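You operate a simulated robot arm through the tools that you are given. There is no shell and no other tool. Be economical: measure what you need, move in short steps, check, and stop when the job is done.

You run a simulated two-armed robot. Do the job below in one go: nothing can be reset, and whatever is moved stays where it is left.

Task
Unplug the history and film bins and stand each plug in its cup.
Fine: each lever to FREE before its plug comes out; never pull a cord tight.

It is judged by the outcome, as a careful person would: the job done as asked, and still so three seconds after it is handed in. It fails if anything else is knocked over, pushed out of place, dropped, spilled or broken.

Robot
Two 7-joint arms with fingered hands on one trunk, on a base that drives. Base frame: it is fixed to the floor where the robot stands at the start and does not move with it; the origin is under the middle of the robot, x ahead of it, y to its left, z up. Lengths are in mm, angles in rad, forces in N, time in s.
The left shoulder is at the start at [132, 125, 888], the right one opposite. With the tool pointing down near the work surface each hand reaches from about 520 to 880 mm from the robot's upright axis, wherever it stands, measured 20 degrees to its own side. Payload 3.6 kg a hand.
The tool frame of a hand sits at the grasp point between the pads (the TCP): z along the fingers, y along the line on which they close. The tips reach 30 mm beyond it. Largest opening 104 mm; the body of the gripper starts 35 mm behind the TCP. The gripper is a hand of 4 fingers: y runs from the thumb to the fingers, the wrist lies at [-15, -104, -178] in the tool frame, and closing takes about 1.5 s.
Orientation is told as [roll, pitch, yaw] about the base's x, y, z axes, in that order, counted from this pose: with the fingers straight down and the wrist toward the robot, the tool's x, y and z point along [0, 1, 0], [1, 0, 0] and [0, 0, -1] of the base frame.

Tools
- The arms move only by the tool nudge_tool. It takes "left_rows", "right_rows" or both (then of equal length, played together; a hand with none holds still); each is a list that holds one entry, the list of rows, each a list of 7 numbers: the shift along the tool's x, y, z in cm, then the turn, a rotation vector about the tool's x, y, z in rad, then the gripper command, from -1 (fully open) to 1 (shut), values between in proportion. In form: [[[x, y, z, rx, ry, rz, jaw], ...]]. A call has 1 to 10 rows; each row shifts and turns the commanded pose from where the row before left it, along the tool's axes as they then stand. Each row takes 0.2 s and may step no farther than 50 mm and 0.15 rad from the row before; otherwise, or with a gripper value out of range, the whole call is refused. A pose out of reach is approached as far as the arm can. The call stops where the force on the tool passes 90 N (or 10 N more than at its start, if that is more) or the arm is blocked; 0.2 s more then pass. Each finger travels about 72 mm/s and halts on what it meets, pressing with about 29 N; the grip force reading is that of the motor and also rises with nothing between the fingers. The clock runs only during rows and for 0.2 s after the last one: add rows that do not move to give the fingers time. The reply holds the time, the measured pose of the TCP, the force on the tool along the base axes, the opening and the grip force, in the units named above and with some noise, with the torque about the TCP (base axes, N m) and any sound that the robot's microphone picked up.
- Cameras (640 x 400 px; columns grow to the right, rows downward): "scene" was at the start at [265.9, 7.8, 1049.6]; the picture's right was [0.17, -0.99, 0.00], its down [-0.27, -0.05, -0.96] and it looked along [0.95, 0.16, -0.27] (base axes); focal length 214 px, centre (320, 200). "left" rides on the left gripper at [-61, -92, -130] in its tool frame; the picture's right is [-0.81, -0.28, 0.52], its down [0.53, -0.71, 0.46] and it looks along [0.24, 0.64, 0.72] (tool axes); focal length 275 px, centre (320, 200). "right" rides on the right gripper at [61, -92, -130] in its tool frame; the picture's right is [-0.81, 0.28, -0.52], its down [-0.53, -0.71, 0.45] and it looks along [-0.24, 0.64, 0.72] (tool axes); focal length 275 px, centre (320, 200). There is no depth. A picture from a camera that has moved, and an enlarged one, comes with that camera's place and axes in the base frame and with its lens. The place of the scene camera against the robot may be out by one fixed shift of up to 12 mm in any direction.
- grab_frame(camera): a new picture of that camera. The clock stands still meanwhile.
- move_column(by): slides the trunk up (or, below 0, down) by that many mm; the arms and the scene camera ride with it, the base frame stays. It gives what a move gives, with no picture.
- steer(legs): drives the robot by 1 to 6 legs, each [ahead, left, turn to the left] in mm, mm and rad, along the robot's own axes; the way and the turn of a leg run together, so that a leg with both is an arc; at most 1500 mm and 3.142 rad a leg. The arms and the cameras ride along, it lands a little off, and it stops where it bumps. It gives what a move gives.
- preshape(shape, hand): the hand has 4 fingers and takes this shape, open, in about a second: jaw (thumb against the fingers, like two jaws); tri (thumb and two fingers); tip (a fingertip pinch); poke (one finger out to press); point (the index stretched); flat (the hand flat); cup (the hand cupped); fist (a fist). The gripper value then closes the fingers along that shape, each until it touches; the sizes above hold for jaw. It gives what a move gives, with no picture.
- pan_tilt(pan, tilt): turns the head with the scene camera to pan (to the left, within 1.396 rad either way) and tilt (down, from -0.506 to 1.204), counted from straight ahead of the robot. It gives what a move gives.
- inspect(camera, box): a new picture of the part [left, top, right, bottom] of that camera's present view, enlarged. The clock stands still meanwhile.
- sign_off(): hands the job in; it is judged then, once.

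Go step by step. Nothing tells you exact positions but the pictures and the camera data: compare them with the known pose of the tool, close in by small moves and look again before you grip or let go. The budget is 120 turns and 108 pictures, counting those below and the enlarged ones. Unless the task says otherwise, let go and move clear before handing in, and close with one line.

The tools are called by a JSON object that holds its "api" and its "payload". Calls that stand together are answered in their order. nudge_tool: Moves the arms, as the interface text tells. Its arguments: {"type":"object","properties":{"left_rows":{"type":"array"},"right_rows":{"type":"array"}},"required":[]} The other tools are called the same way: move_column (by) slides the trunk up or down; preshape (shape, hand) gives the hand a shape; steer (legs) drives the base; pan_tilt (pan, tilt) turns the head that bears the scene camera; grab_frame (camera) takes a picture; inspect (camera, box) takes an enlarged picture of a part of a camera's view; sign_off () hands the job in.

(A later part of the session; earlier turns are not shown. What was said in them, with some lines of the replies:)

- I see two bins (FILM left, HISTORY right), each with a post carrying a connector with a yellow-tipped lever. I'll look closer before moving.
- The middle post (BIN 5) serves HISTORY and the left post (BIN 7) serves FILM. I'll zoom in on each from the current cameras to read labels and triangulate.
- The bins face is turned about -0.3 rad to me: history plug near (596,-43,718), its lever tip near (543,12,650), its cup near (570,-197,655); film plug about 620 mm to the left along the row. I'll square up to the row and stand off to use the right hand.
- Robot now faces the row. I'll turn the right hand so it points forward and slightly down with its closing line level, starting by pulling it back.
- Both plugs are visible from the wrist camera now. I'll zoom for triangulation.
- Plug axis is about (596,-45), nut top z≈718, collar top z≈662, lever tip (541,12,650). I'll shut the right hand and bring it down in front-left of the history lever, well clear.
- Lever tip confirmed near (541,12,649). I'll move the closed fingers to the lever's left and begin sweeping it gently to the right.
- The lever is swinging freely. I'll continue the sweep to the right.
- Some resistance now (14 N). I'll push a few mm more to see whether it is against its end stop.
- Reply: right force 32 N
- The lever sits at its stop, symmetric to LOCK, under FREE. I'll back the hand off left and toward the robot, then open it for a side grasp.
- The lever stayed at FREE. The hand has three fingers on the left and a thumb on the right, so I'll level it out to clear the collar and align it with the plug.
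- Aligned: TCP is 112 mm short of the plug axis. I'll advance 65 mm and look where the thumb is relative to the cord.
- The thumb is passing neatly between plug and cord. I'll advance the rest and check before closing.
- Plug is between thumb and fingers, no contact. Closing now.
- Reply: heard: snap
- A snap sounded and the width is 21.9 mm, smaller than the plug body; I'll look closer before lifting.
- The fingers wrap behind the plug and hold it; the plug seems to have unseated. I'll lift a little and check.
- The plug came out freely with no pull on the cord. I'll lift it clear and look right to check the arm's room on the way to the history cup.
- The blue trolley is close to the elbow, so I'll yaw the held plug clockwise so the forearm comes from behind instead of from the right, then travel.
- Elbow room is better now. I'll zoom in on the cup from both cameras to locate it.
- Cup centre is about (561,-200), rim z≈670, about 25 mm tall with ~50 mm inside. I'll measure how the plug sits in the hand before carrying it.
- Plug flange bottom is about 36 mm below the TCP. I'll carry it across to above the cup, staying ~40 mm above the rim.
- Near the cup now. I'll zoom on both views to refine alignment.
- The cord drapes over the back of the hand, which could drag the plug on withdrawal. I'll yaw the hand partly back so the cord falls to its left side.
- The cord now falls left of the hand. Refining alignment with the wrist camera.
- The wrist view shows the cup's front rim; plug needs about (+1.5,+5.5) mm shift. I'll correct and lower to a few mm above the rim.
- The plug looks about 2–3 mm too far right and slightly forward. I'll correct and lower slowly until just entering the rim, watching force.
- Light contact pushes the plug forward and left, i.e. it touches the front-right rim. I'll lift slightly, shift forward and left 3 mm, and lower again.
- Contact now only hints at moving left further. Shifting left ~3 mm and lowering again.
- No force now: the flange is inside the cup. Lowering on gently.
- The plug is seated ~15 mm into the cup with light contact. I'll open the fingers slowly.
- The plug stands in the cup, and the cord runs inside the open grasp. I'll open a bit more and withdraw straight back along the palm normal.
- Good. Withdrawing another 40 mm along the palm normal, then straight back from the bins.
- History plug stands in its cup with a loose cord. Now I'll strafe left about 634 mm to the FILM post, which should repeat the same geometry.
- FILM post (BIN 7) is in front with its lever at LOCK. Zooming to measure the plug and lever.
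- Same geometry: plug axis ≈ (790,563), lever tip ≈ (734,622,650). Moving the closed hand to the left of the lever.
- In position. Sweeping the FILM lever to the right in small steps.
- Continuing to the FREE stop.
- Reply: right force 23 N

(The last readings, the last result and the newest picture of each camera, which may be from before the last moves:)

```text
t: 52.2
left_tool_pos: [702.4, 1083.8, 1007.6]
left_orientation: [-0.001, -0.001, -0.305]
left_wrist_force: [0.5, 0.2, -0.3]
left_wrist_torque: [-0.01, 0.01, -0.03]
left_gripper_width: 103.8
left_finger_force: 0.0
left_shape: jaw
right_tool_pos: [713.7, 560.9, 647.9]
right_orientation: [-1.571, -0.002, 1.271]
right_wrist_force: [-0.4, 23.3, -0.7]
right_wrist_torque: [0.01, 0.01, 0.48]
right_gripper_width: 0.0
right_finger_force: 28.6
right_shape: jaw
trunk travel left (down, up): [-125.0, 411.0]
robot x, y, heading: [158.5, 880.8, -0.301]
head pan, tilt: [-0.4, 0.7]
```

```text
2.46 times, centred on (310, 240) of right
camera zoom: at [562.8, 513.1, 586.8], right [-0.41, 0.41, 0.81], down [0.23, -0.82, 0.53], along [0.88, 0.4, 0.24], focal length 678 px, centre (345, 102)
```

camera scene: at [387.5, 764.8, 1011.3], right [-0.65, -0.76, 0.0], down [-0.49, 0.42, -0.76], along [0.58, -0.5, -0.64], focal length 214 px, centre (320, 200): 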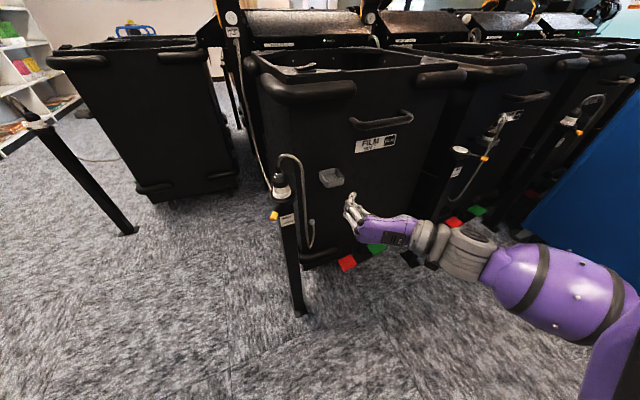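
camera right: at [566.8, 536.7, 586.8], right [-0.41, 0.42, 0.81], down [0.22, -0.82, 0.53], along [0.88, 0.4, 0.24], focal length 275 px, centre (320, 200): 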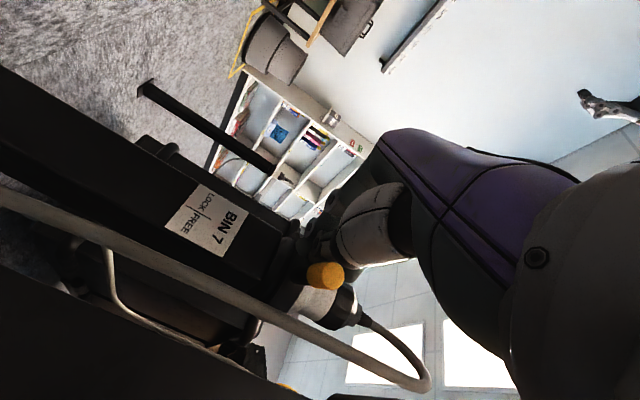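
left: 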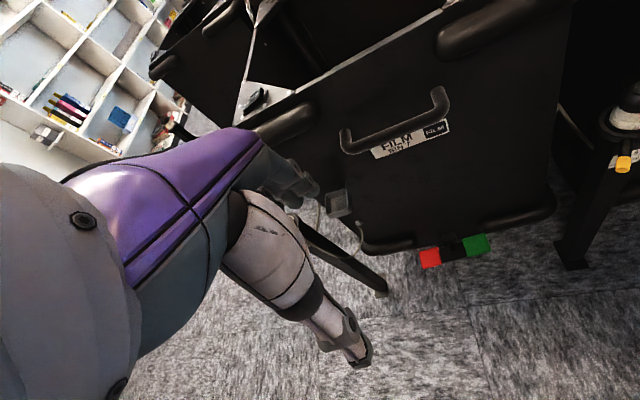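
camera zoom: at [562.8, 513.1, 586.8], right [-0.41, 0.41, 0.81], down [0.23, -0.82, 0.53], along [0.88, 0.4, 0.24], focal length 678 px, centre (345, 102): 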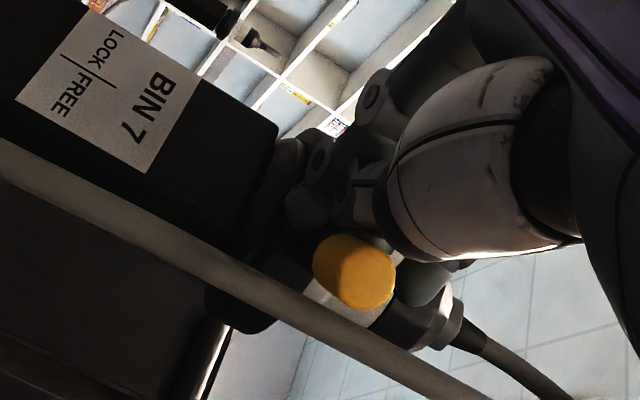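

Force matches the end stop seen on the first lever; one tiny extra push, then back off and prepare the open grasp pose.

{"api": "nudge_tool", "payload": {"right_rows": [[[0, -0.3, 0.05, 0, 0, 0, 1], [0, 1.3, 0, 0, 0, 0, 1], [0, 1.5, -2, 0, 0, 0, 1], [0, 0, -4, 0, 0, 0, 1], [-2.5, 0, -2, 0, 0, 0, 0.5], [-2.5, 0, 0, 0, 0, 0, -0.05], [0, 0, 0, 0, 0, 0, -0.05], [0, 0, 0, 0, 0, 0, -0.05]]]}}

{"api": "inspect", "payload": {"camera": "scene", "box": [230, 140, 350, 240]}}

{"api": "inspect", "payload": {"camera": "right", "box": [120, 180, 400, 390]}}

```text
t: 54.0
left_tool_pos: [702.4, 1080.1, 1008.1]
left_orientation: [0.001, 0.001, -0.305]
left_wrist_force: [-0.5, 0.2, -0.1]
left_wrist_torque: [-0.02, 0.01, -0.02]
left_gripper_width: 103.5
left_finger_force: 0.1
left_shape: jaw
right_tool_pos: [646.2, 604.9, 697.5]
right_orientation: [-1.573, 0.002, 1.265]
right_wrist_force: [-0.8, -0.3, 0.2]
right_wrist_torque: [-0.04, 0.03, 0.02]
right_gripper_width: 54.2
right_finger_force: 0.0
right_shape: jaw
trunk travel left (down, up): [-125.0, 411.0]
robot x, y, heading: [157.9, 883.0, -0.307]
head pan, tilt: [-0.4, 0.7]
```

```text
4.00 times, centred on (290, 190) of scene
camera zoom: at [387.5, 764.8, 1011.3], right [-0.65, -0.76, 0.0], down [-0.49, 0.42, -0.76], along [0.58, -0.5, -0.64], focal length 858 px, centre (440, 240)
```

zoom: 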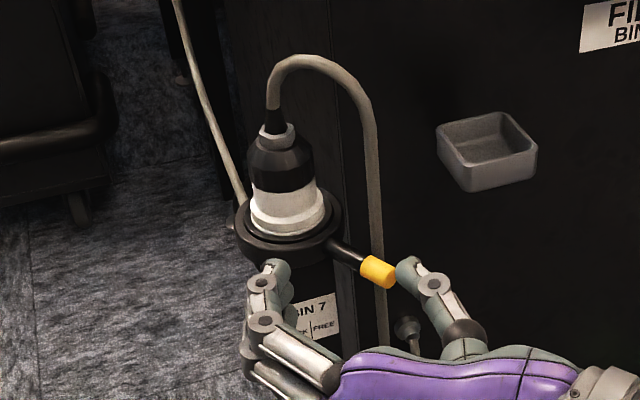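

```text
1.90 times, centred on (260, 285) of right
camera zoom: at [494.5, 557.5, 637.2], right [-0.41, 0.42, 0.81], down [0.22, -0.82, 0.53], along [0.89, 0.4, 0.24], focal length 524 px, centre (434, 38)
```

zoom: 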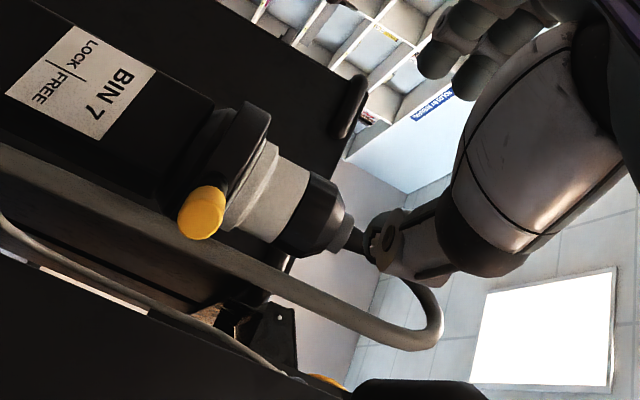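

FILM lever is at FREE. Advancing with the open grasp to 50 mm short of the plug.

{"api": "nudge_tool", "payload": {"right_rows": [[[0, 0.35, 3.3, 0, 0, 0, -0.05], [0, 0.32, 3.3, 0, 0, 0, -0.05], [0, 0, 3.3, 0, 0, 0, -0.05], [0, 0, 0, 0, 0, 0, -0.05]]]}}

{"api": "inspect", "payload": {"camera": "scene", "box": [230, 140, 350, 240]}}

{"api": "inspect", "payload": {"camera": "right", "box": [160, 180, 400, 380]}}

```text
t: 55.0
left_tool_pos: [703.5, 1082.3, 1007.1]
left_orientation: [0.001, 0.001, -0.306]
left_wrist_force: [0.1, 0.0, 0.4]
left_wrist_torque: [0.0, -0.02, -0.03]
left_gripper_width: 103.8
left_finger_force: 0.0
left_shape: jaw
right_tool_pos: [744.3, 581.7, 699.2]
right_orientation: [-1.57, 0.001, 1.264]
right_wrist_force: [1.1, -0.1, 0.2]
right_wrist_torque: [0.01, 0.0, 0.01]
right_gripper_width: 54.1
right_finger_force: 0.0
right_shape: jaw
trunk travel left (down, up): [-125.0, 411.0]
robot x, y, heading: [159.2, 880.5, -0.308]
head pan, tilt: [-0.4, 0.7]
```

```text
4.00 times, centred on (290, 190) of scene
camera zoom: at [387.5, 764.8, 1011.3], right [-0.65, -0.76, 0.0], down [-0.49, 0.42, -0.76], along [0.58, -0.5, -0.64], focal length 858 px, centre (440, 240)
```

zoom: 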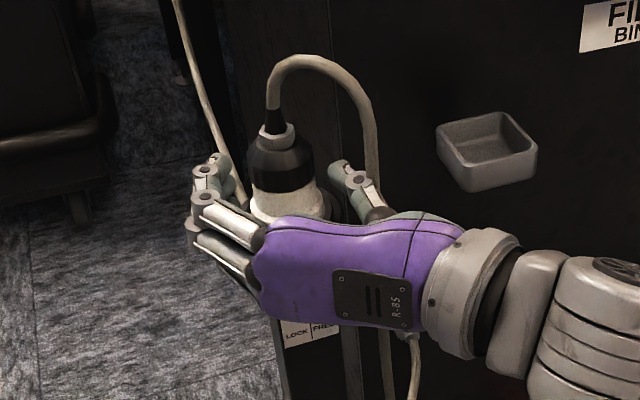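

```text
2.00 times, centred on (280, 280) of right
camera zoom: at [592.4, 533.4, 637.8], right [-0.41, 0.42, 0.81], down [0.22, -0.82, 0.53], along [0.88, 0.4, 0.24], focal length 551 px, centre (400, 40)
```

zoom: 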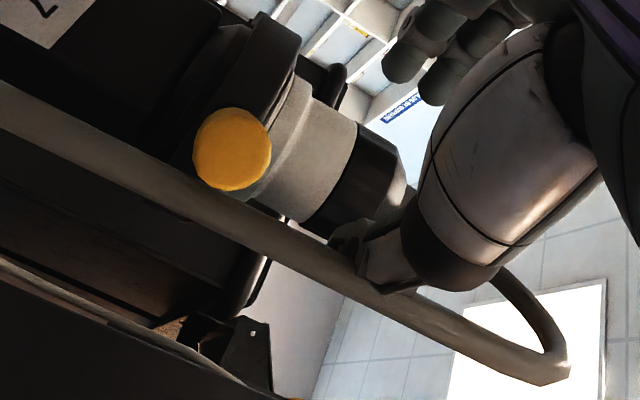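

View matches the first plug's approach almost exactly. Advancing the last 41 mm and closing.

{"api": "nudge_tool", "payload": {"right_rows": [[[0.1, 0, 2.0, 0, 0, 0, -0.05], [0.1, -0.05, 2.1, 0, 0, 0, -0.05], [0, 0, 0, 0, 0, 0, -0.05]]]}}

{"api": "inspect", "payload": {"camera": "right", "box": [160, 180, 400, 380]}}

```text
t: 55.8
left_tool_pos: [703.7, 1081.2, 1008.2]
left_orientation: [0.0, 0.0, -0.307]
left_wrist_force: [0.2, 0.2, -0.6]
left_wrist_torque: [0.03, 0.05, 0.01]
left_gripper_width: 103.6
left_finger_force: 0.0
left_shape: jaw
right_tool_pos: [781.5, 568.4, 693.0]
right_orientation: [-1.571, -0.001, 1.265]
right_wrist_force: [-0.3, -0.4, 0.2]
right_wrist_torque: [0.04, -0.04, -0.05]
right_gripper_width: 54.3
right_finger_force: 0.0
right_shape: jaw
trunk travel left (down, up): [-125.0, 411.0]
robot x, y, heading: [154.8, 882.0, -0.306]
head pan, tilt: [-0.4, 0.7]
```

```text
2.00 times, centred on (280, 280) of right
camera zoom: at [629.9, 519.5, 633.7], right [-0.41, 0.42, 0.81], down [0.22, -0.82, 0.53], along [0.89, 0.4, 0.24], focal length 551 px, centre (400, 40)
```

zoom: 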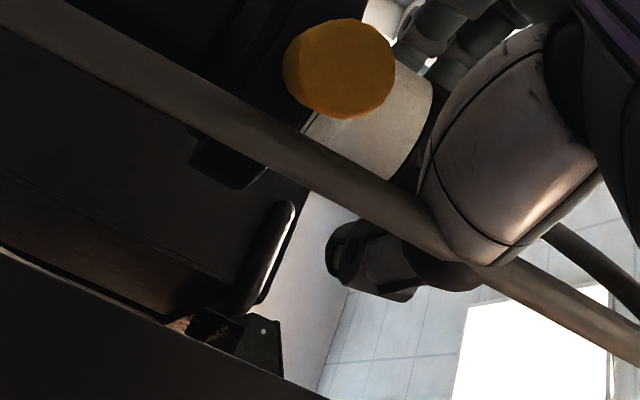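

Slightly lower (≈3 mm) than on the first grasp; raise 3 mm and close.

{"api": "nudge_tool", "payload": {"right_rows": [[[-0.35, 0, 0, 0, 0, 0, -0.05], [0, 0, 0, 0, 0, 0, 0.2], [0, 0, 0, 0, 0, 0, 0.5], [0, 0, 0, 0, 0, 0, 1], [0, 0, 0, 0, 0, 0, 1], [0, 0, 0, 0, 0, 0, 1]]]}}

{"api": "inspect", "payload": {"camera": "right", "box": [220, 160, 400, 300]}}

{"api": "inspect", "payload": {"camera": "scene", "box": [230, 140, 350, 240]}}

```text
t: 57.2
left_tool_pos: [703.1, 1081.1, 1008.7]
left_orientation: [0.0, 0.0, -0.307]
left_wrist_force: [-0.1, -0.3, -0.5]
left_wrist_torque: [0.0, 0.0, 0.02]
left_gripper_width: 103.8
left_finger_force: 0.1
left_shape: jaw
right_tool_pos: [780.7, 568.7, 698.3]
right_orientation: [-1.573, -0.001, 1.264]
right_wrist_force: [0.8, 0.9, 3.3]
right_wrist_torque: [0.1, -0.1, 0.02]
right_gripper_width: 22.9
right_finger_force: 28.4
right_shape: jaw
trunk travel left (down, up): [-125.0, 411.0]
robot x, y, heading: [159.1, 882.3, -0.306]
head pan, tilt: [-0.4, 0.7]
heard: snap
```

```text
2.86 times, centred on (310, 230) of right
camera zoom: at [629.3, 520.9, 638.4], right [-0.41, 0.42, 0.81], down [0.22, -0.82, 0.53], along [0.88, 0.4, 0.24], focal length 786 px, centre (349, 114)
```

zoom: 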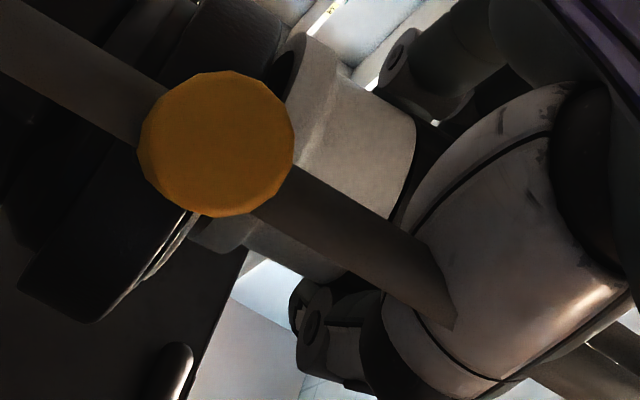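

```text
4.00 times, centred on (290, 190) of scene
camera zoom: at [387.3, 765.0, 1011.4], right [-0.65, -0.76, 0.0], down [-0.49, 0.42, -0.77], along [0.58, -0.5, -0.64], focal length 858 px, centre (440, 240)
```

zoom: 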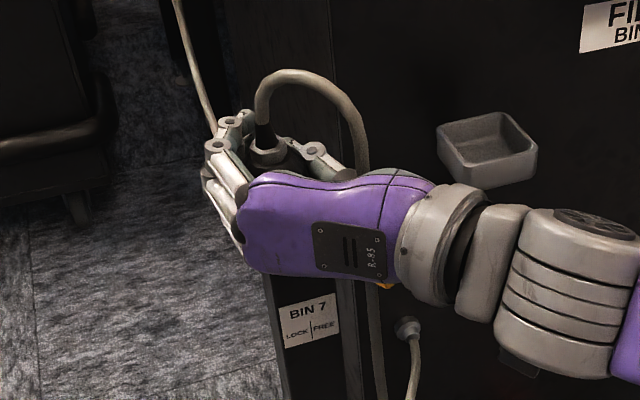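

Same snap, same grip as before. Lifting straight up about 62 mm.

{"api": "nudge_tool", "payload": {"right_rows": [[[-0.7, 0, 0, 0, 0, 0, 1], [-0.8, 0, 0, 0, 0, 0, 1], [-1.5, 0, 0, 0, 0, 0, 1], [-1.5, 0, 0, 0, 0, 0, 1], [-1.5, 0, 0, 0, 0, 0, 1], [0, 0, 0, 0, 0, 0, 1]]]}}

{"api": "grab_frame", "payload": {"camera": "right"}}

```text
t: 58.6
left_tool_pos: [703.0, 1081.3, 1008.3]
left_orientation: [0.002, 0.001, -0.306]
left_wrist_force: [0.3, 0.2, -0.1]
left_wrist_torque: [0.0, 0.01, -0.01]
left_gripper_width: 103.9
left_finger_force: 0.2
left_shape: jaw
right_tool_pos: [781.7, 570.1, 758.7]
right_orientation: [-1.572, -0.001, 1.264]
right_wrist_force: [0.1, 0.3, -1.6]
right_wrist_torque: [0.0, 0.02, 0.02]
right_gripper_width: 22.6
right_finger_force: 29.1
right_shape: jaw
trunk travel left (down, up): [-125.0, 411.0]
robot x, y, heading: [158.8, 882.2, -0.301]
head pan, tilt: [-0.4, 0.7]
```

```text
29 pictures are left
camera right: at [630.2, 521.1, 698.5], right [-0.41, 0.42, 0.81], down [0.22, -0.82, 0.53], along [0.89, 0.4, 0.24], focal length 275 px, centre (320, 200)
```

right: 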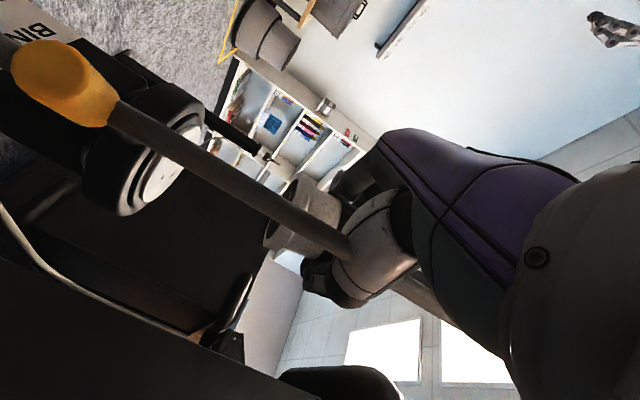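

Plug is free. I'll yaw 0.4 rad and carry it by the same offset used for the history cup, stopping ~8 mm above the rim.

{"api": "nudge_tool", "payload": {"right_rows": [[[0, 0, 0, 0.1343, 0, 0, 1], [0, 0, 0, 0.1343, 0, 0, 1], [0, 0, 0, 0.1343, 0, 0, 1], [0, -3.28, 1.95, 0, 0, 0, 1], [0, -3.28, 1.95, 0, 0, 0, 1], [0, -3.28, 1.95, 0, 0, 0, 1], [0, -3.28, 1.95, 0, 0, 0, 1], [1.5, 0, 0, 0, 0, 0, 1], [0, 0, 0, 0, 0, 0, 1]]]}}

{"api": "inspect", "payload": {"camera": "right", "box": [140, 70, 360, 270]}}

{"api": "grab_frame", "payload": {"camera": "scene"}}

```text
t: 60.6
left_tool_pos: [702.5, 1081.3, 1006.8]
left_orientation: [0.0, -0.002, -0.307]
left_wrist_force: [-0.3, -0.1, -0.8]
left_wrist_torque: [-0.02, 0.04, -0.02]
left_gripper_width: 103.8
left_finger_force: 0.0
left_shape: jaw
right_tool_pos: [753.4, 418.9, 744.5]
right_orientation: [-1.57, 0.0, 0.862]
right_wrist_force: [-0.3, 0.1, -1.6]
right_wrist_torque: [0.0, -0.01, 0.0]
right_gripper_width: 22.6
right_finger_force: 29.3
right_shape: jaw
trunk travel left (down, up): [-125.0, 411.0]
robot x, y, heading: [158.7, 879.2, -0.305]
head pan, tilt: [-0.4, 0.7]
```

```text
2.00 times, centred on (250, 170) of right
camera zoom: at [595.4, 435.7, 684.1], right [-0.21, 0.55, 0.81], down [-0.12, -0.84, 0.53], along [0.97, 0.02, 0.24], focal length 551 px, centre (460, 260)
```

zoom: 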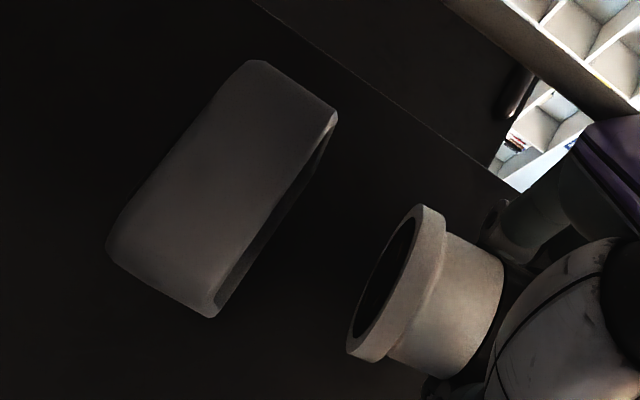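

```text
27 pictures are left
camera scene: at [387.6, 764.8, 1011.3], right [-0.65, -0.76, 0.0], down [-0.49, 0.42, -0.76], along [0.58, -0.5, -0.64], focal length 214 px, centre (320, 200)
```

scene: 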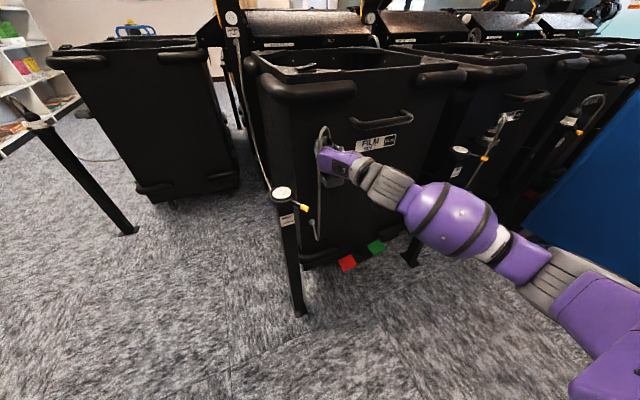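

Very close to the reference alignment; a small correction of about (+3,-1) mm, then lower to just above the rim and compare.

{"api": "nudge_tool", "payload": {"right_rows": [[[0, 0.12, 0.29, 0, 0, 0, 1], [1.3, 0, 0, 0, 0, 0, 1], [1.2, 0, 0, 0, 0, 0, 1], [0.9, 0, 0, 0, 0, 0, 1], [0, 0, 0, 0, 0, 0, 1]]]}}

{"api": "inspect", "payload": {"camera": "right", "box": [180, 110, 360, 270]}}

```text
t: 61.8
left_tool_pos: [702.8, 1081.9, 1007.8]
left_orientation: [0.0, -0.001, -0.306]
left_wrist_force: [-0.7, -0.4, 0.0]
left_wrist_torque: [0.01, -0.02, 0.02]
left_gripper_width: 103.5
left_finger_force: 0.0
left_shape: jaw
right_tool_pos: [757.8, 417.8, 712.2]
right_orientation: [-1.574, -0.003, 0.863]
right_wrist_force: [1.3, -2.7, 7.5]
right_wrist_torque: [0.11, -0.11, -0.06]
right_gripper_width: 22.7
right_finger_force: 28.8
right_shape: jaw
trunk travel left (down, up): [-125.0, 411.0]
robot x, y, heading: [154.2, 880.4, -0.302]
head pan, tilt: [-0.4, 0.7]
```

```text
2.50 times, centred on (270, 190) of right
camera zoom: at [599.4, 434.0, 651.3], right [-0.22, 0.55, 0.81], down [-0.12, -0.84, 0.53], along [0.97, 0.02, 0.25], focal length 688 px, centre (445, 225)
```

zoom: 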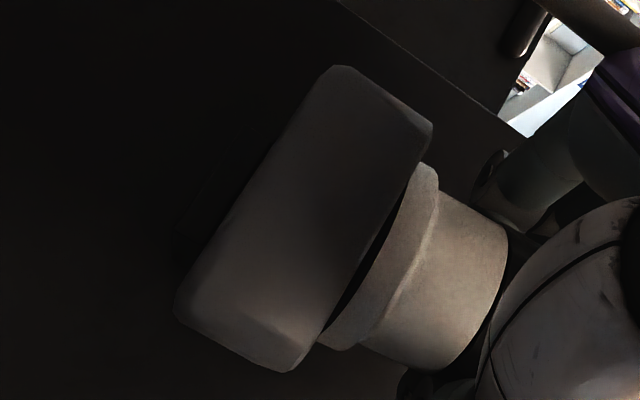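

Light contact pushing right and forward: it touches the left-front rim. Lift 5 mm, shift right 3 and forward 2, lower again.

{"api": "nudge_tool", "payload": {"right_rows": [[[-0.5, 0, 0, 0, 0, 0, 1], [0, -0.2, 0.3, 0, 0, 0, 1], [0.4, 0, 0, 0, 0, 0, 1], [0.4, 0, 0, 0, 0, 0, 1]]]}}

{"api": "inspect", "payload": {"camera": "right", "box": [180, 110, 360, 270]}}

```text
t: 62.8
left_tool_pos: [702.0, 1082.7, 1007.2]
left_orientation: [0.0, 0.0, -0.307]
left_wrist_force: [0.5, 0.5, -0.3]
left_wrist_torque: [0.01, 0.0, 0.02]
left_gripper_width: 104.0
left_finger_force: 0.0
left_shape: jaw
right_tool_pos: [759.1, 415.6, 710.5]
right_orientation: [-1.576, -0.002, 0.864]
right_wrist_force: [-2.7, 1.6, 10.9]
right_wrist_torque: [0.1, -0.12, 0.02]
right_gripper_width: 22.7
right_finger_force: 28.8
right_shape: jaw
trunk travel left (down, up): [-125.0, 411.0]
robot x, y, heading: [158.3, 880.1, -0.307]
head pan, tilt: [-0.4, 0.7]
```

```text
2.50 times, centred on (270, 190) of right
camera zoom: at [601.6, 430.4, 648.9], right [-0.22, 0.55, 0.81], down [-0.12, -0.84, 0.53], along [0.97, 0.02, 0.25], focal length 688 px, centre (445, 225)
```

zoom: 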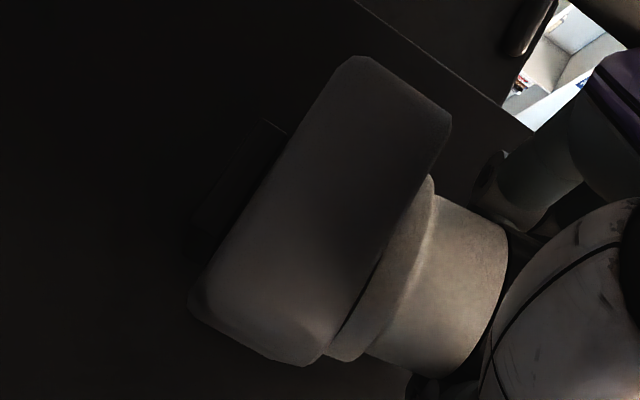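

Now the contact pushes back and slightly left, so the opening lies between the two tries. Lift, move back half-way, lower.

{"api": "nudge_tool", "payload": {"right_rows": [[[-0.6, 0, 0, 0, 0, 0, 1], [0, 0.1, -0.15, 0, 0, 0, 1], [0.3, 0, 0, 0, 0, 0, 1], [0.3, 0, 0, 0, 0, 0, 1], [0.2, 0, 0, 0, 0, 0, 1]]]}}

{"api": "inspect", "payload": {"camera": "right", "box": [180, 110, 360, 270]}}

```text
t: 64.0
left_tool_pos: [704.6, 1081.7, 1007.8]
left_orientation: [0.0, -0.001, -0.305]
left_wrist_force: [-0.8, 0.2, 0.1]
left_wrist_torque: [-0.03, 0.0, 0.01]
left_gripper_width: 103.7
left_finger_force: 0.0
left_shape: jaw
right_tool_pos: [759.8, 415.5, 701.4]
right_orientation: [-1.568, 0.002, 0.861]
right_wrist_force: [0.0, -0.1, -0.4]
right_wrist_torque: [0.0, 0.0, 0.0]
right_gripper_width: 21.3
right_finger_force: 29.0
right_shape: jaw
trunk travel left (down, up): [-125.0, 411.0]
robot x, y, heading: [155.9, 879.1, -0.303]
head pan, tilt: [-0.4, 0.7]
```

```text
2.50 times, centred on (270, 190) of right
camera zoom: at [600.5, 431.5, 642.0], right [-0.21, 0.54, 0.81], down [-0.12, -0.84, 0.53], along [0.97, 0.02, 0.24], focal length 688 px, centre (445, 225)
```

zoom: 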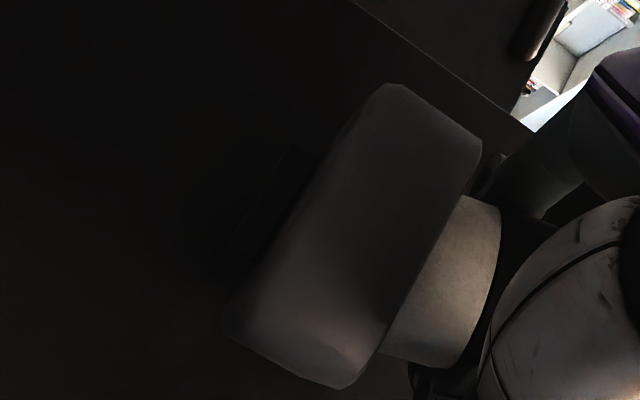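

It slipped in with no force. Lowering further.

{"api": "nudge_tool", "payload": {"right_rows": [[[0.3, 0, 0, 0, 0, 0, 1], [0.3, 0, 0, 0, 0, 0, 1]]]}}

{"api": "nudge_tool", "payload": {"right_rows": [[[0.25, 0, 0, 0, 0, 0, 1]]]}}

{"api": "inspect", "payload": {"camera": "right", "box": [180, 110, 360, 270]}}

```text
t: 64.6
left_tool_pos: [702.8, 1081.2, 1008.5]
left_orientation: [-0.001, -0.001, -0.307]
left_wrist_force: [0.6, -0.3, 0.5]
left_wrist_torque: [-0.02, 0.01, 0.01]
left_gripper_width: 103.6
left_finger_force: 0.1
left_shape: jaw
right_tool_pos: [757.9, 415.9, 699.1]
right_orientation: [-1.569, -0.002, 0.863]
right_wrist_force: [0.5, -0.1, 0.0]
right_wrist_torque: [0.02, 0.03, 0.01]
right_gripper_width: 21.4
right_finger_force: 28.4
right_shape: jaw
trunk travel left (down, up): [-125.0, 411.0]
robot x, y, heading: [157.1, 876.2, -0.309]
head pan, tilt: [-0.4, 0.7]
```

```text
t: 65.0
left_tool_pos: [701.7, 1082.0, 1007.4]
left_orientation: [0.0, 0.0, -0.306]
left_wrist_force: [0.4, 0.4, 0.0]
left_wrist_torque: [-0.02, 0.0, -0.01]
left_gripper_width: 103.9
left_finger_force: 0.1
left_shape: jaw
right_tool_pos: [759.4, 416.6, 695.4]
right_orientation: [-1.57, -0.001, 0.862]
right_wrist_force: [0.1, -0.6, 2.0]
right_wrist_torque: [-0.01, -0.01, 0.01]
right_gripper_width: 21.5
right_finger_force: 29.0
right_shape: jaw
trunk travel left (down, up): [-125.0, 411.0]
robot x, y, heading: [156.2, 880.8, -0.305]
head pan, tilt: [-0.4, 0.7]
```

```text
2.50 times, centred on (270, 190) of right
camera zoom: at [600.8, 431.4, 635.6], right [-0.21, 0.55, 0.81], down [-0.12, -0.84, 0.53], along [0.97, 0.02, 0.24], focal length 688 px, centre (445, 225)
```

zoom: 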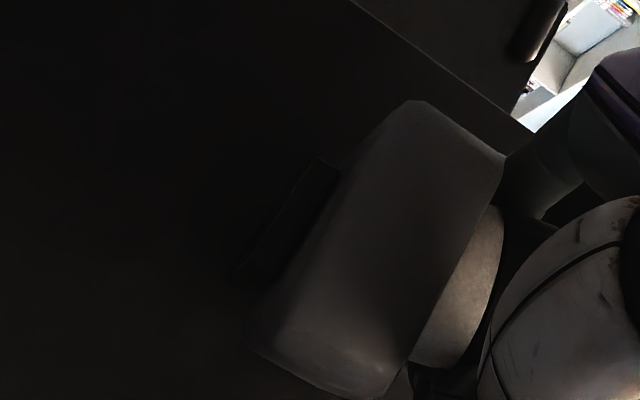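

Just touching bottom. One more 2 mm, then open slowly.

{"api": "nudge_tool", "payload": {"right_rows": [[[0.15, 0, 0, 0, 0, 0, 1], [0, 0, 0, 0, 0, 0, 0.45], [0, 0, 0, 0, 0, 0, 0.3], [0, 0, 0, 0, 0, 0, 0.15], [0, 0, 0, 0, 0, 0, 0.0], [0, 0, 0, 0, 0, 0, -0.1], [0, 0, 0, 0, 0, 0, -0.1]]]}}

{"api": "inspect", "payload": {"camera": "scene", "box": [290, 115, 380, 195]}}

```text
t: 66.6
left_tool_pos: [702.4, 1082.2, 1007.7]
left_orientation: [0.0, 0.0, -0.307]
left_wrist_force: [0.4, -0.6, 0.4]
left_wrist_torque: [-0.03, 0.02, 0.0]
left_gripper_width: 103.9
left_finger_force: 0.1
left_shape: jaw
right_tool_pos: [759.8, 415.5, 692.8]
right_orientation: [-1.571, 0.0, 0.862]
right_wrist_force: [0.9, -0.6, 0.1]
right_wrist_torque: [-0.01, -0.05, 0.02]
right_gripper_width: 57.0
right_finger_force: 0.1
right_shape: jaw
trunk travel left (down, up): [-125.0, 411.0]
robot x, y, heading: [160.5, 878.1, -0.305]
head pan, tilt: [-0.4, 0.7]
```

```text
5.00 times, centred on (335, 155) of scene
camera zoom: at [387.5, 764.8, 1011.3], right [-0.65, -0.76, 0.0], down [-0.49, 0.42, -0.76], along [0.58, -0.5, -0.64], focal length 1072 px, centre (245, 425)
```

zoom: 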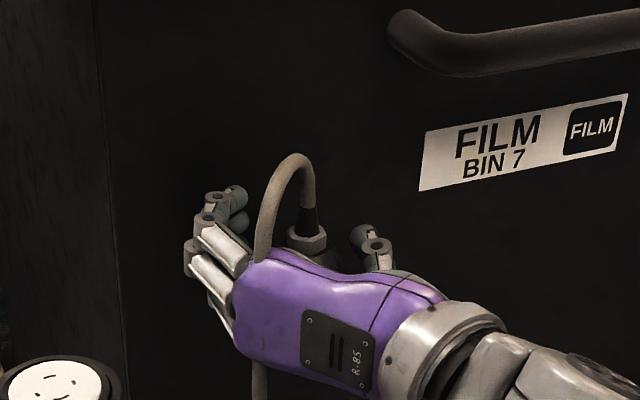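

Same situation as before: cord inside the open grasp. Withdrawing the same way.

{"api": "nudge_tool", "payload": {"right_rows": [[[0, 0, 0, 0, 0, 0, -0.5], [0, 0, 0, 0, 0, 0, -0.5], [0, 0, -1, 0, 0, 0, -0.5], [0, 0, -1.5, 0, 0, 0, -0.5], [0, 0, -1.5, 0, 0, 0, -0.5]]]}}

{"api": "inspect", "payload": {"camera": "scene", "box": [290, 115, 380, 195]}}

```text
t: 67.8
left_tool_pos: [702.6, 1081.8, 1008.1]
left_orientation: [-0.001, 0.001, -0.304]
left_wrist_force: [0.3, 0.4, 0.0]
left_wrist_torque: [-0.01, -0.01, -0.01]
left_gripper_width: 103.7
left_finger_force: 0.1
left_shape: jaw
right_tool_pos: [727.7, 440.3, 693.1]
right_orientation: [-1.572, 0.001, 0.862]
right_wrist_force: [0.1, 0.6, 0.0]
right_wrist_torque: [0.01, 0.01, 0.02]
right_gripper_width: 77.5
right_finger_force: 0.0
right_shape: jaw
trunk travel left (down, up): [-125.0, 411.0]
robot x, y, heading: [156.9, 883.0, -0.304]
head pan, tilt: [-0.4, 0.7]
```

```text
5.00 times, centred on (335, 155) of scene
camera zoom: at [387.5, 764.9, 1011.4], right [-0.65, -0.76, 0.0], down [-0.49, 0.42, -0.77], along [0.58, -0.5, -0.64], focal length 1072 px, centre (245, 425)
```

zoom: 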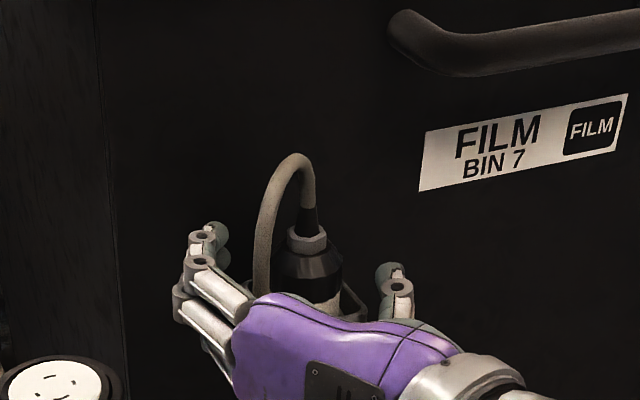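

The plug stays put. Continuing the withdrawal, then a final check of both bins.

{"api": "nudge_tool", "payload": {"right_rows": [[[0, 0, -2, 0, 0, 0, -0.5], [0, 0, -2, 0, 0, 0, -0.5], [0, -0.8, -1.84, 0, 0, 0, -0.5], [0, -0.8, -1.84, 0, 0, 0, -0.5], [0, -0.8, -1.84, 0, 0, 0, -0.5], [0, -0.8, -1.84, 0, 0, 0, -0.5], [0, -0.8, -1.84, 0, 0, 0, -0.5]]]}}

{"api": "inspect", "payload": {"camera": "scene", "box": [260, 115, 380, 235]}}

{"api": "inspect", "payload": {"camera": "scene", "box": [430, 80, 550, 210]}}

```text
t: 69.4
left_tool_pos: [703.0, 1080.1, 1007.8]
left_orientation: [0.0, -0.001, -0.306]
left_wrist_force: [0.6, 0.0, -0.5]
left_wrist_torque: [0.0, 0.03, 0.0]
left_gripper_width: 103.5
left_finger_force: 0.1
left_shape: jaw
right_tool_pos: [602.8, 497.4, 695.2]
right_orientation: [-1.57, -0.001, 0.864]
right_wrist_force: [0.6, 0.7, 0.1]
right_wrist_torque: [0.01, 0.03, 0.0]
right_gripper_width: 77.9
right_finger_force: 0.0
right_shape: jaw
trunk travel left (down, up): [-125.0, 411.0]
robot x, y, heading: [156.7, 880.8, -0.303]
head pan, tilt: [-0.4, 0.7]
```

```text
3.33 times, centred on (320, 175) of scene
camera zoom: at [387.4, 764.9, 1011.4], right [-0.65, -0.76, 0.0], down [-0.49, 0.42, -0.77], along [0.58, -0.5, -0.64], focal length 715 px, centre (320, 283)
```

zoom: 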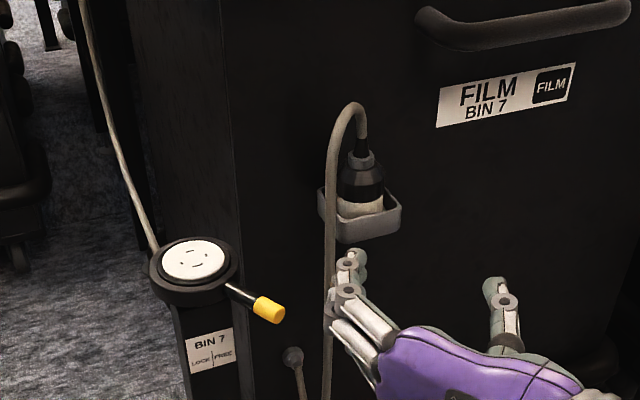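

```text
3.08 times, centred on (490, 145) of scene
camera zoom: at [387.4, 764.9, 1011.4], right [-0.65, -0.76, 0.0], down [-0.49, 0.42, -0.77], along [0.58, -0.5, -0.64], focal length 660 px, centre (-203, 369)
```

zoom: 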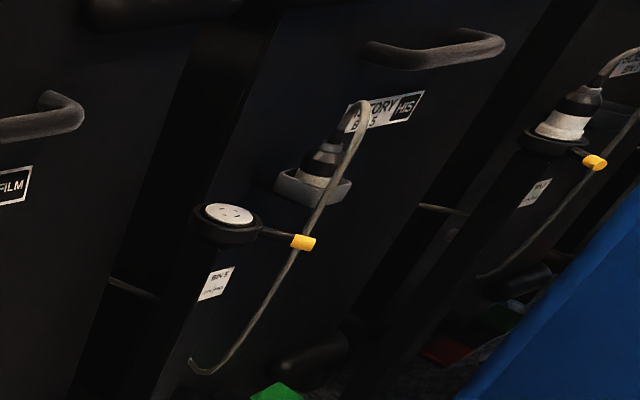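

Both plugs stand in their cups, both levers are at FREE, the cords are slack, and the hand is clear. Handing in.

{"api": "sign_off", "payload": {}}

```text
The job is handed in.
```

The history and film bins are unplugged: each lever was moved to FREE before its plug came out, each plug stands in its own cup with a slack cord, and nothing else was disturbed.
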